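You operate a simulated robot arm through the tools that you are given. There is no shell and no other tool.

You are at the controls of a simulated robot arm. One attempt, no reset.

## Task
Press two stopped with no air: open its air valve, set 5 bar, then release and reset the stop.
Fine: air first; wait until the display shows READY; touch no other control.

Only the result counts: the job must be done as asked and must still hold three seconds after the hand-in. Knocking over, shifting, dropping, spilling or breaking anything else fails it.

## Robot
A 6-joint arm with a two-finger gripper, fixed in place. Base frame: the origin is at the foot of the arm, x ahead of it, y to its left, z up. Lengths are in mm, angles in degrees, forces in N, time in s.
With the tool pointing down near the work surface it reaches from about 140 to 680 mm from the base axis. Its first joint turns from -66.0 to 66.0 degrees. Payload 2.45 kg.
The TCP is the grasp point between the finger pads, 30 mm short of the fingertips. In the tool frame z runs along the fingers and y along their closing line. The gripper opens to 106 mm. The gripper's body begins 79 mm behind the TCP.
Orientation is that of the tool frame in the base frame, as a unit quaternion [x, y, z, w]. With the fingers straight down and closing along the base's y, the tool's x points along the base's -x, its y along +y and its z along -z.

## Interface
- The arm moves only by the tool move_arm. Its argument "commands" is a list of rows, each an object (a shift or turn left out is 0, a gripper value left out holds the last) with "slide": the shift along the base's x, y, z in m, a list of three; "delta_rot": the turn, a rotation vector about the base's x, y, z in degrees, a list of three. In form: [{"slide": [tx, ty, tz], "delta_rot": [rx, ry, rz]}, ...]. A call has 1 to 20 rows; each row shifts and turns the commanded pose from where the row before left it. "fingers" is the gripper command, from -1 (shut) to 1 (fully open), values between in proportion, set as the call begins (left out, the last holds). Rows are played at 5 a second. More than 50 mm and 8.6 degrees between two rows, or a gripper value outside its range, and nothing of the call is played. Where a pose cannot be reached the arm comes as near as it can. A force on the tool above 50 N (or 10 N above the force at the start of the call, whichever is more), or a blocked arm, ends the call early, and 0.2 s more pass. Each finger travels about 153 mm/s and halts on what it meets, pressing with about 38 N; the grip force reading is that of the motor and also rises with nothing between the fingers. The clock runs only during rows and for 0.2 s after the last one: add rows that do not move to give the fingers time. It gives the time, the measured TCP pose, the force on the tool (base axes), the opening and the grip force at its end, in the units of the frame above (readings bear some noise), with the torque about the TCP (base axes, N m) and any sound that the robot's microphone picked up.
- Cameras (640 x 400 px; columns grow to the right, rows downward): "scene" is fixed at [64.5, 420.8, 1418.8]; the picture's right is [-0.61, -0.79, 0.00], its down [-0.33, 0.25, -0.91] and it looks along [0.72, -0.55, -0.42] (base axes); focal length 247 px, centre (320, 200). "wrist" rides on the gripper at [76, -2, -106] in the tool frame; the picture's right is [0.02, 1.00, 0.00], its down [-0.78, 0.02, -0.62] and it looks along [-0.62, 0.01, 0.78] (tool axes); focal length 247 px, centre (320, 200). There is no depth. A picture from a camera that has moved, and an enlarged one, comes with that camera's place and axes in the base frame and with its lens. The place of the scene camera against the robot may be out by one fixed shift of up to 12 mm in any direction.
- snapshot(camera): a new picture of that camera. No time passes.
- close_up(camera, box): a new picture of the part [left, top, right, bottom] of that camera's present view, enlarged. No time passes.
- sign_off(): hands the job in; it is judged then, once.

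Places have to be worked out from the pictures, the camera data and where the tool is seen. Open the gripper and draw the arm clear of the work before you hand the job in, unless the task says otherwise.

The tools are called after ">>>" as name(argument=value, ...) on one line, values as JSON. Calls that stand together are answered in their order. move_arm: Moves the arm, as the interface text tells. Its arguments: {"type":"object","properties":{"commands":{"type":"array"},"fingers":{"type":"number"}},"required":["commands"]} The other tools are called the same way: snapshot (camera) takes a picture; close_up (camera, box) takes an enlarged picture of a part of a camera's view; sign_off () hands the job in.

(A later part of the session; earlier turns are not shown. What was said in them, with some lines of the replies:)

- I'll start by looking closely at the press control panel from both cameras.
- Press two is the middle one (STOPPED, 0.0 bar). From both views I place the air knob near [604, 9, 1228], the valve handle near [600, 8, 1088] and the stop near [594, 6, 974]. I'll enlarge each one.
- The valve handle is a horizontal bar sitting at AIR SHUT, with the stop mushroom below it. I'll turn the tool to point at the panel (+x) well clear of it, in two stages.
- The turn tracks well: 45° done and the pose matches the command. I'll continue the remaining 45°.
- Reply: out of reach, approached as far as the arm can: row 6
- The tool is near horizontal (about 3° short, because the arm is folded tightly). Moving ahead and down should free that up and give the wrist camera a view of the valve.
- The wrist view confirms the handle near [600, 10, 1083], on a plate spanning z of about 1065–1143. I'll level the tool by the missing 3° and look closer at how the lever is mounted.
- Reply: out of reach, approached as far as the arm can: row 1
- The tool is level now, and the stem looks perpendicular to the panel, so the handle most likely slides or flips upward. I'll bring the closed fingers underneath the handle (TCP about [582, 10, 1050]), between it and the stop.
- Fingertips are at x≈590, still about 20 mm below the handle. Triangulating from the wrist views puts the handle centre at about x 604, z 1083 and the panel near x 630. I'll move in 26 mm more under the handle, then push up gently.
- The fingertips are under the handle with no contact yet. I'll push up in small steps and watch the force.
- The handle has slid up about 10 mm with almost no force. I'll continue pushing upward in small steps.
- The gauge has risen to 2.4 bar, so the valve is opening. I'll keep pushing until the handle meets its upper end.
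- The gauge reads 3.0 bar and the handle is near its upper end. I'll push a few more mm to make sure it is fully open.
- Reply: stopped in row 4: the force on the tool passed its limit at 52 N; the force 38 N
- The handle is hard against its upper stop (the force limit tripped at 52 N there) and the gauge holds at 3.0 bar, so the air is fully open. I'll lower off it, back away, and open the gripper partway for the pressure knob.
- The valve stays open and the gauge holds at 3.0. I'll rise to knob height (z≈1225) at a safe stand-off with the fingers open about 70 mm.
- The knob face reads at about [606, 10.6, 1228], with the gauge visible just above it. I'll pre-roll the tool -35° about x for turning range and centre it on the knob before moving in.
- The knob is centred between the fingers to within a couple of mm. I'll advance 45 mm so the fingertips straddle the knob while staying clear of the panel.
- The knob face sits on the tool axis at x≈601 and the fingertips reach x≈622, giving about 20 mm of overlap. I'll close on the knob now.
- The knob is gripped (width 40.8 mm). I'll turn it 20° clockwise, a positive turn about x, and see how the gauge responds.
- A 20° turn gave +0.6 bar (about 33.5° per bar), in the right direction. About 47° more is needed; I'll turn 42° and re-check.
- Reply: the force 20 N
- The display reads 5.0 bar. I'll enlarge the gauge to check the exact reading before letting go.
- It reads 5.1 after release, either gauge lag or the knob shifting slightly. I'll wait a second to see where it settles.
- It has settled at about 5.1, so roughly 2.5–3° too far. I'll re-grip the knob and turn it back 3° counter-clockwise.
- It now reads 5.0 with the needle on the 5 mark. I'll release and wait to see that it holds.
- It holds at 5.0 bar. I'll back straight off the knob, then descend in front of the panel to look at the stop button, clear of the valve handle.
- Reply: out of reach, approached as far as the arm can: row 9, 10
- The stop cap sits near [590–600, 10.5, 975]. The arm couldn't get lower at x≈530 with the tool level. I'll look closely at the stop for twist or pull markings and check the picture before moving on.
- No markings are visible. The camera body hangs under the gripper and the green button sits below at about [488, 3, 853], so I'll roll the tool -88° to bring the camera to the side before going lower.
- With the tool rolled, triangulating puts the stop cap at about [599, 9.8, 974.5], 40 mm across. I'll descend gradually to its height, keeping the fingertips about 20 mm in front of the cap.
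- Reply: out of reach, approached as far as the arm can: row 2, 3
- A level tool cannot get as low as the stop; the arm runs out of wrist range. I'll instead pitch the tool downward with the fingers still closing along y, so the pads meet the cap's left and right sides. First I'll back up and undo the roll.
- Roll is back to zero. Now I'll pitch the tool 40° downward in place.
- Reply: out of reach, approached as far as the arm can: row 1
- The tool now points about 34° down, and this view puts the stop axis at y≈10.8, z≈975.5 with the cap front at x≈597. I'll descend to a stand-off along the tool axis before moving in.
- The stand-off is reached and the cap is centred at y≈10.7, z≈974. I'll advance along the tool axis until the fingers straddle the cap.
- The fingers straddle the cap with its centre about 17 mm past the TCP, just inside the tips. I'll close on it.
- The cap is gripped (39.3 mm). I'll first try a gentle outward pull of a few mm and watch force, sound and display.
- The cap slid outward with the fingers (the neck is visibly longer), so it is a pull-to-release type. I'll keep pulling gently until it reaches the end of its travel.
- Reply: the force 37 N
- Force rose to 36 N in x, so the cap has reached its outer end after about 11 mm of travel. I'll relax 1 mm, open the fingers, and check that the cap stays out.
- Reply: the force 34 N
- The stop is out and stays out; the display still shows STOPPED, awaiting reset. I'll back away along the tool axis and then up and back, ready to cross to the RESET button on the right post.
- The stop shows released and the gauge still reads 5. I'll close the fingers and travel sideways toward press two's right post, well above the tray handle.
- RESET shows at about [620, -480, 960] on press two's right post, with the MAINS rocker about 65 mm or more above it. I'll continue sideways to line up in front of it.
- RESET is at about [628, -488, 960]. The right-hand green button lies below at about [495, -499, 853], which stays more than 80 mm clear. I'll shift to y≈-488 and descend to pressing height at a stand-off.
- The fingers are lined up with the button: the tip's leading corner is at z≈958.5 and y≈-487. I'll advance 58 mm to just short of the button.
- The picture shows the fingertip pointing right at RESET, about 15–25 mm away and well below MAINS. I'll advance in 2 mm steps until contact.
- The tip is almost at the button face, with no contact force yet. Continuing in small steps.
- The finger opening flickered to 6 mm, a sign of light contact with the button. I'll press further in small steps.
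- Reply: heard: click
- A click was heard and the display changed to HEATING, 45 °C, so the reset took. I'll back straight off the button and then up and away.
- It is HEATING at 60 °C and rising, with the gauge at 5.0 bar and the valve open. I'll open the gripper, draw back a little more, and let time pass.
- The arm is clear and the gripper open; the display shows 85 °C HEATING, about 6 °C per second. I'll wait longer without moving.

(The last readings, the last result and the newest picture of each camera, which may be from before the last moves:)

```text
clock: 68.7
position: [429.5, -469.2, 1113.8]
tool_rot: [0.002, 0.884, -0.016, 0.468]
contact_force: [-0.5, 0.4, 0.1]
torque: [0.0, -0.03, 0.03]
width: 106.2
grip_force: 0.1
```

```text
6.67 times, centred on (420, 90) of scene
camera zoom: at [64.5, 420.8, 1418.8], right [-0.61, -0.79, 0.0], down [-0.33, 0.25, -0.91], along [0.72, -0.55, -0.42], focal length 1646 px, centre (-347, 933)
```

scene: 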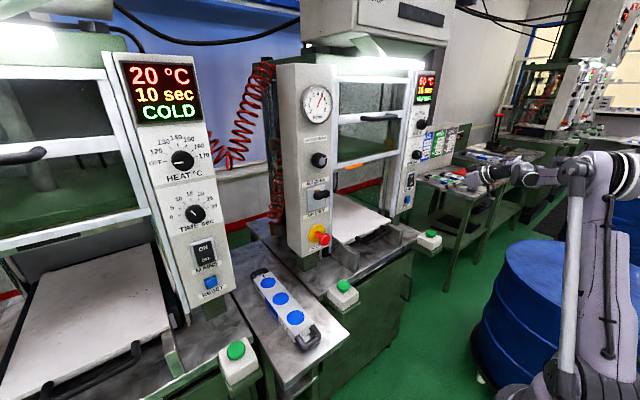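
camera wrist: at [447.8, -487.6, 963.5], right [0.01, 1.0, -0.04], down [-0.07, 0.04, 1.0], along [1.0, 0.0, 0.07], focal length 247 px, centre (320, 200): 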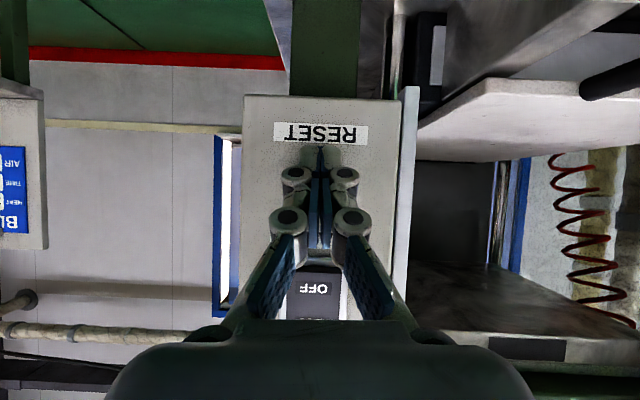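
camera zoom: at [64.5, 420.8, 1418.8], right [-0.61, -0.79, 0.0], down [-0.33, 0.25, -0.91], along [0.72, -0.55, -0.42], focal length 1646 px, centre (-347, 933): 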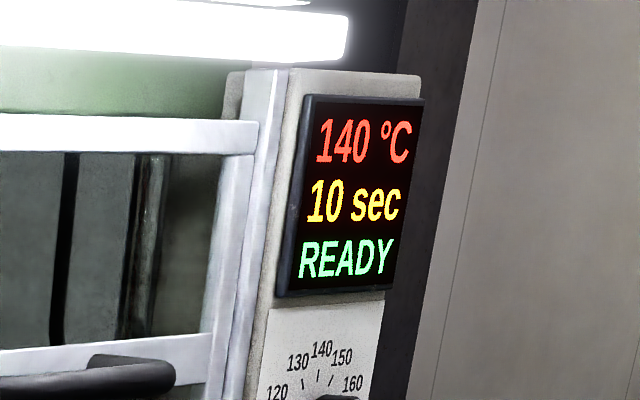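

The display now shows READY at 140 °C. I'll make a final check that READY holds for a moment and that the gauge, valve and stop are all as set.

>>> move_arm(commands=[{"slide": [0, 0, 0]}, {"slide": [0, 0, 0]}, {"slide": [0, 0, 0]}, {"slide": [0, 0, 0]}, {"slide": [0, 0, 0]}, {"slide": [0, 0, 0]}, {"slide": [0, 0, 0]}, {"slide": [0, 0, 0]}, {"slide": [0, 0, 0]}, {"slide": [0, 0, 0]}, {"slide": [0, 0, 0]}, {"slide": [0, 0, 0]}, {"slide": [0, 0, 0]}, {"slide": [0, 0, 0]}, {"slide": [0, 0, 0]}], fingers=1)

>>> snapshot(camera="scene")

>>> close_up(camera="scene", box=[390, 60, 450, 120])

>>> close_up(camera="scene", box=[260, 60, 460, 260])

>>> close_up(camera="scene", box=[300, 80, 335, 125])

```text
clock: 71.9
position: [429.3, -469.8, 1113.5]
tool_rot: [0.002, 0.884, -0.016, 0.467]
contact_force: [-0.6, -0.8, 0.5]
torque: [0.0, -0.03, 0.01]
width: 105.9
grip_force: 0.1
```

```text
taken
```

scene: 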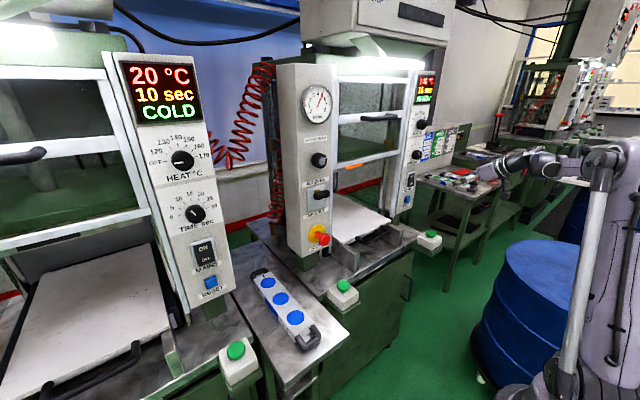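

```text
6.67 times, centred on (420, 90) of scene
camera zoom: at [64.5, 420.8, 1418.8], right [-0.61, -0.79, 0.0], down [-0.33, 0.25, -0.91], along [0.72, -0.55, -0.42], focal length 1646 px, centre (-347, 933)
```

zoom: 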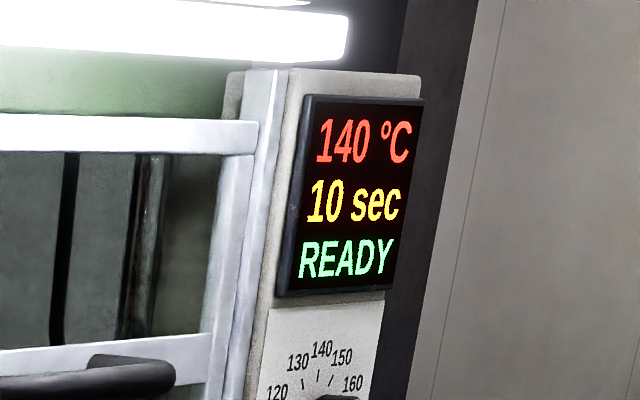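

```text
2.00 times, centred on (360, 160) of scene
camera zoom: at [64.5, 420.8, 1418.8], right [-0.61, -0.79, 0.0], down [-0.33, 0.25, -0.91], along [0.72, -0.55, -0.42], focal length 494 px, centre (240, 280)
```

zoom: 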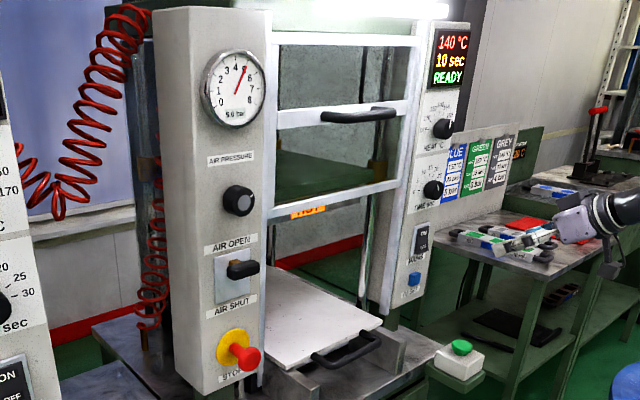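

```text
8.89 times, centred on (318, 102) of scene
camera zoom: at [64.5, 420.8, 1418.8], right [-0.61, -0.79, 0.0], down [-0.33, 0.25, -0.91], along [0.72, -0.55, -0.42], focal length 2194 px, centre (342, 1067)
```

zoom: 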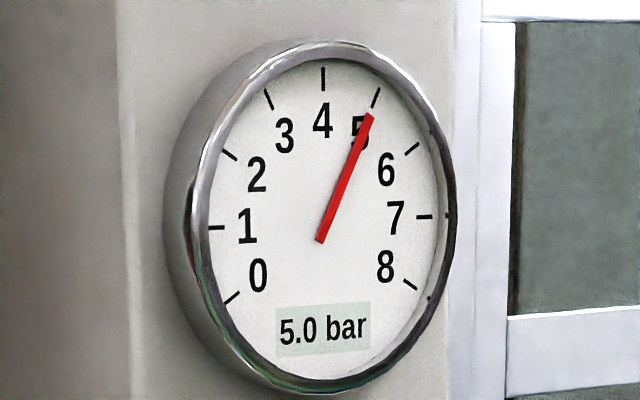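

READY has held for three seconds at 140 °C. The gauge reads 5.0 bar, the valve handle is at AIR OPEN, the stop is out, the gripper is open and the arm is clear, so I'm handing the job in.

>>> sign_off()

```text
The job is handed in.
```

Press two is running again. Its display shows READY at 140 °C, and READY had held for about three seconds when I handed the job in.

- **Air:** I opened the valve first, to its upper stop at AIR OPEN. I then set the pressure, and the gauge holds at 5.0 bar. My first turn overshot to 5.1, so I turned the knob back about 3°.
- **Stop:** It is a pull-to-release type. I pulled it out about 11 mm to its end, and it stayed out.
- **Reset:** I pressed RESET on press two's right post and heard a click. The display went from STOPPED to HEATING to READY.

I touched no other controls, and nothing was knocked or moved. The gripper is open and the arm is clear of the press.
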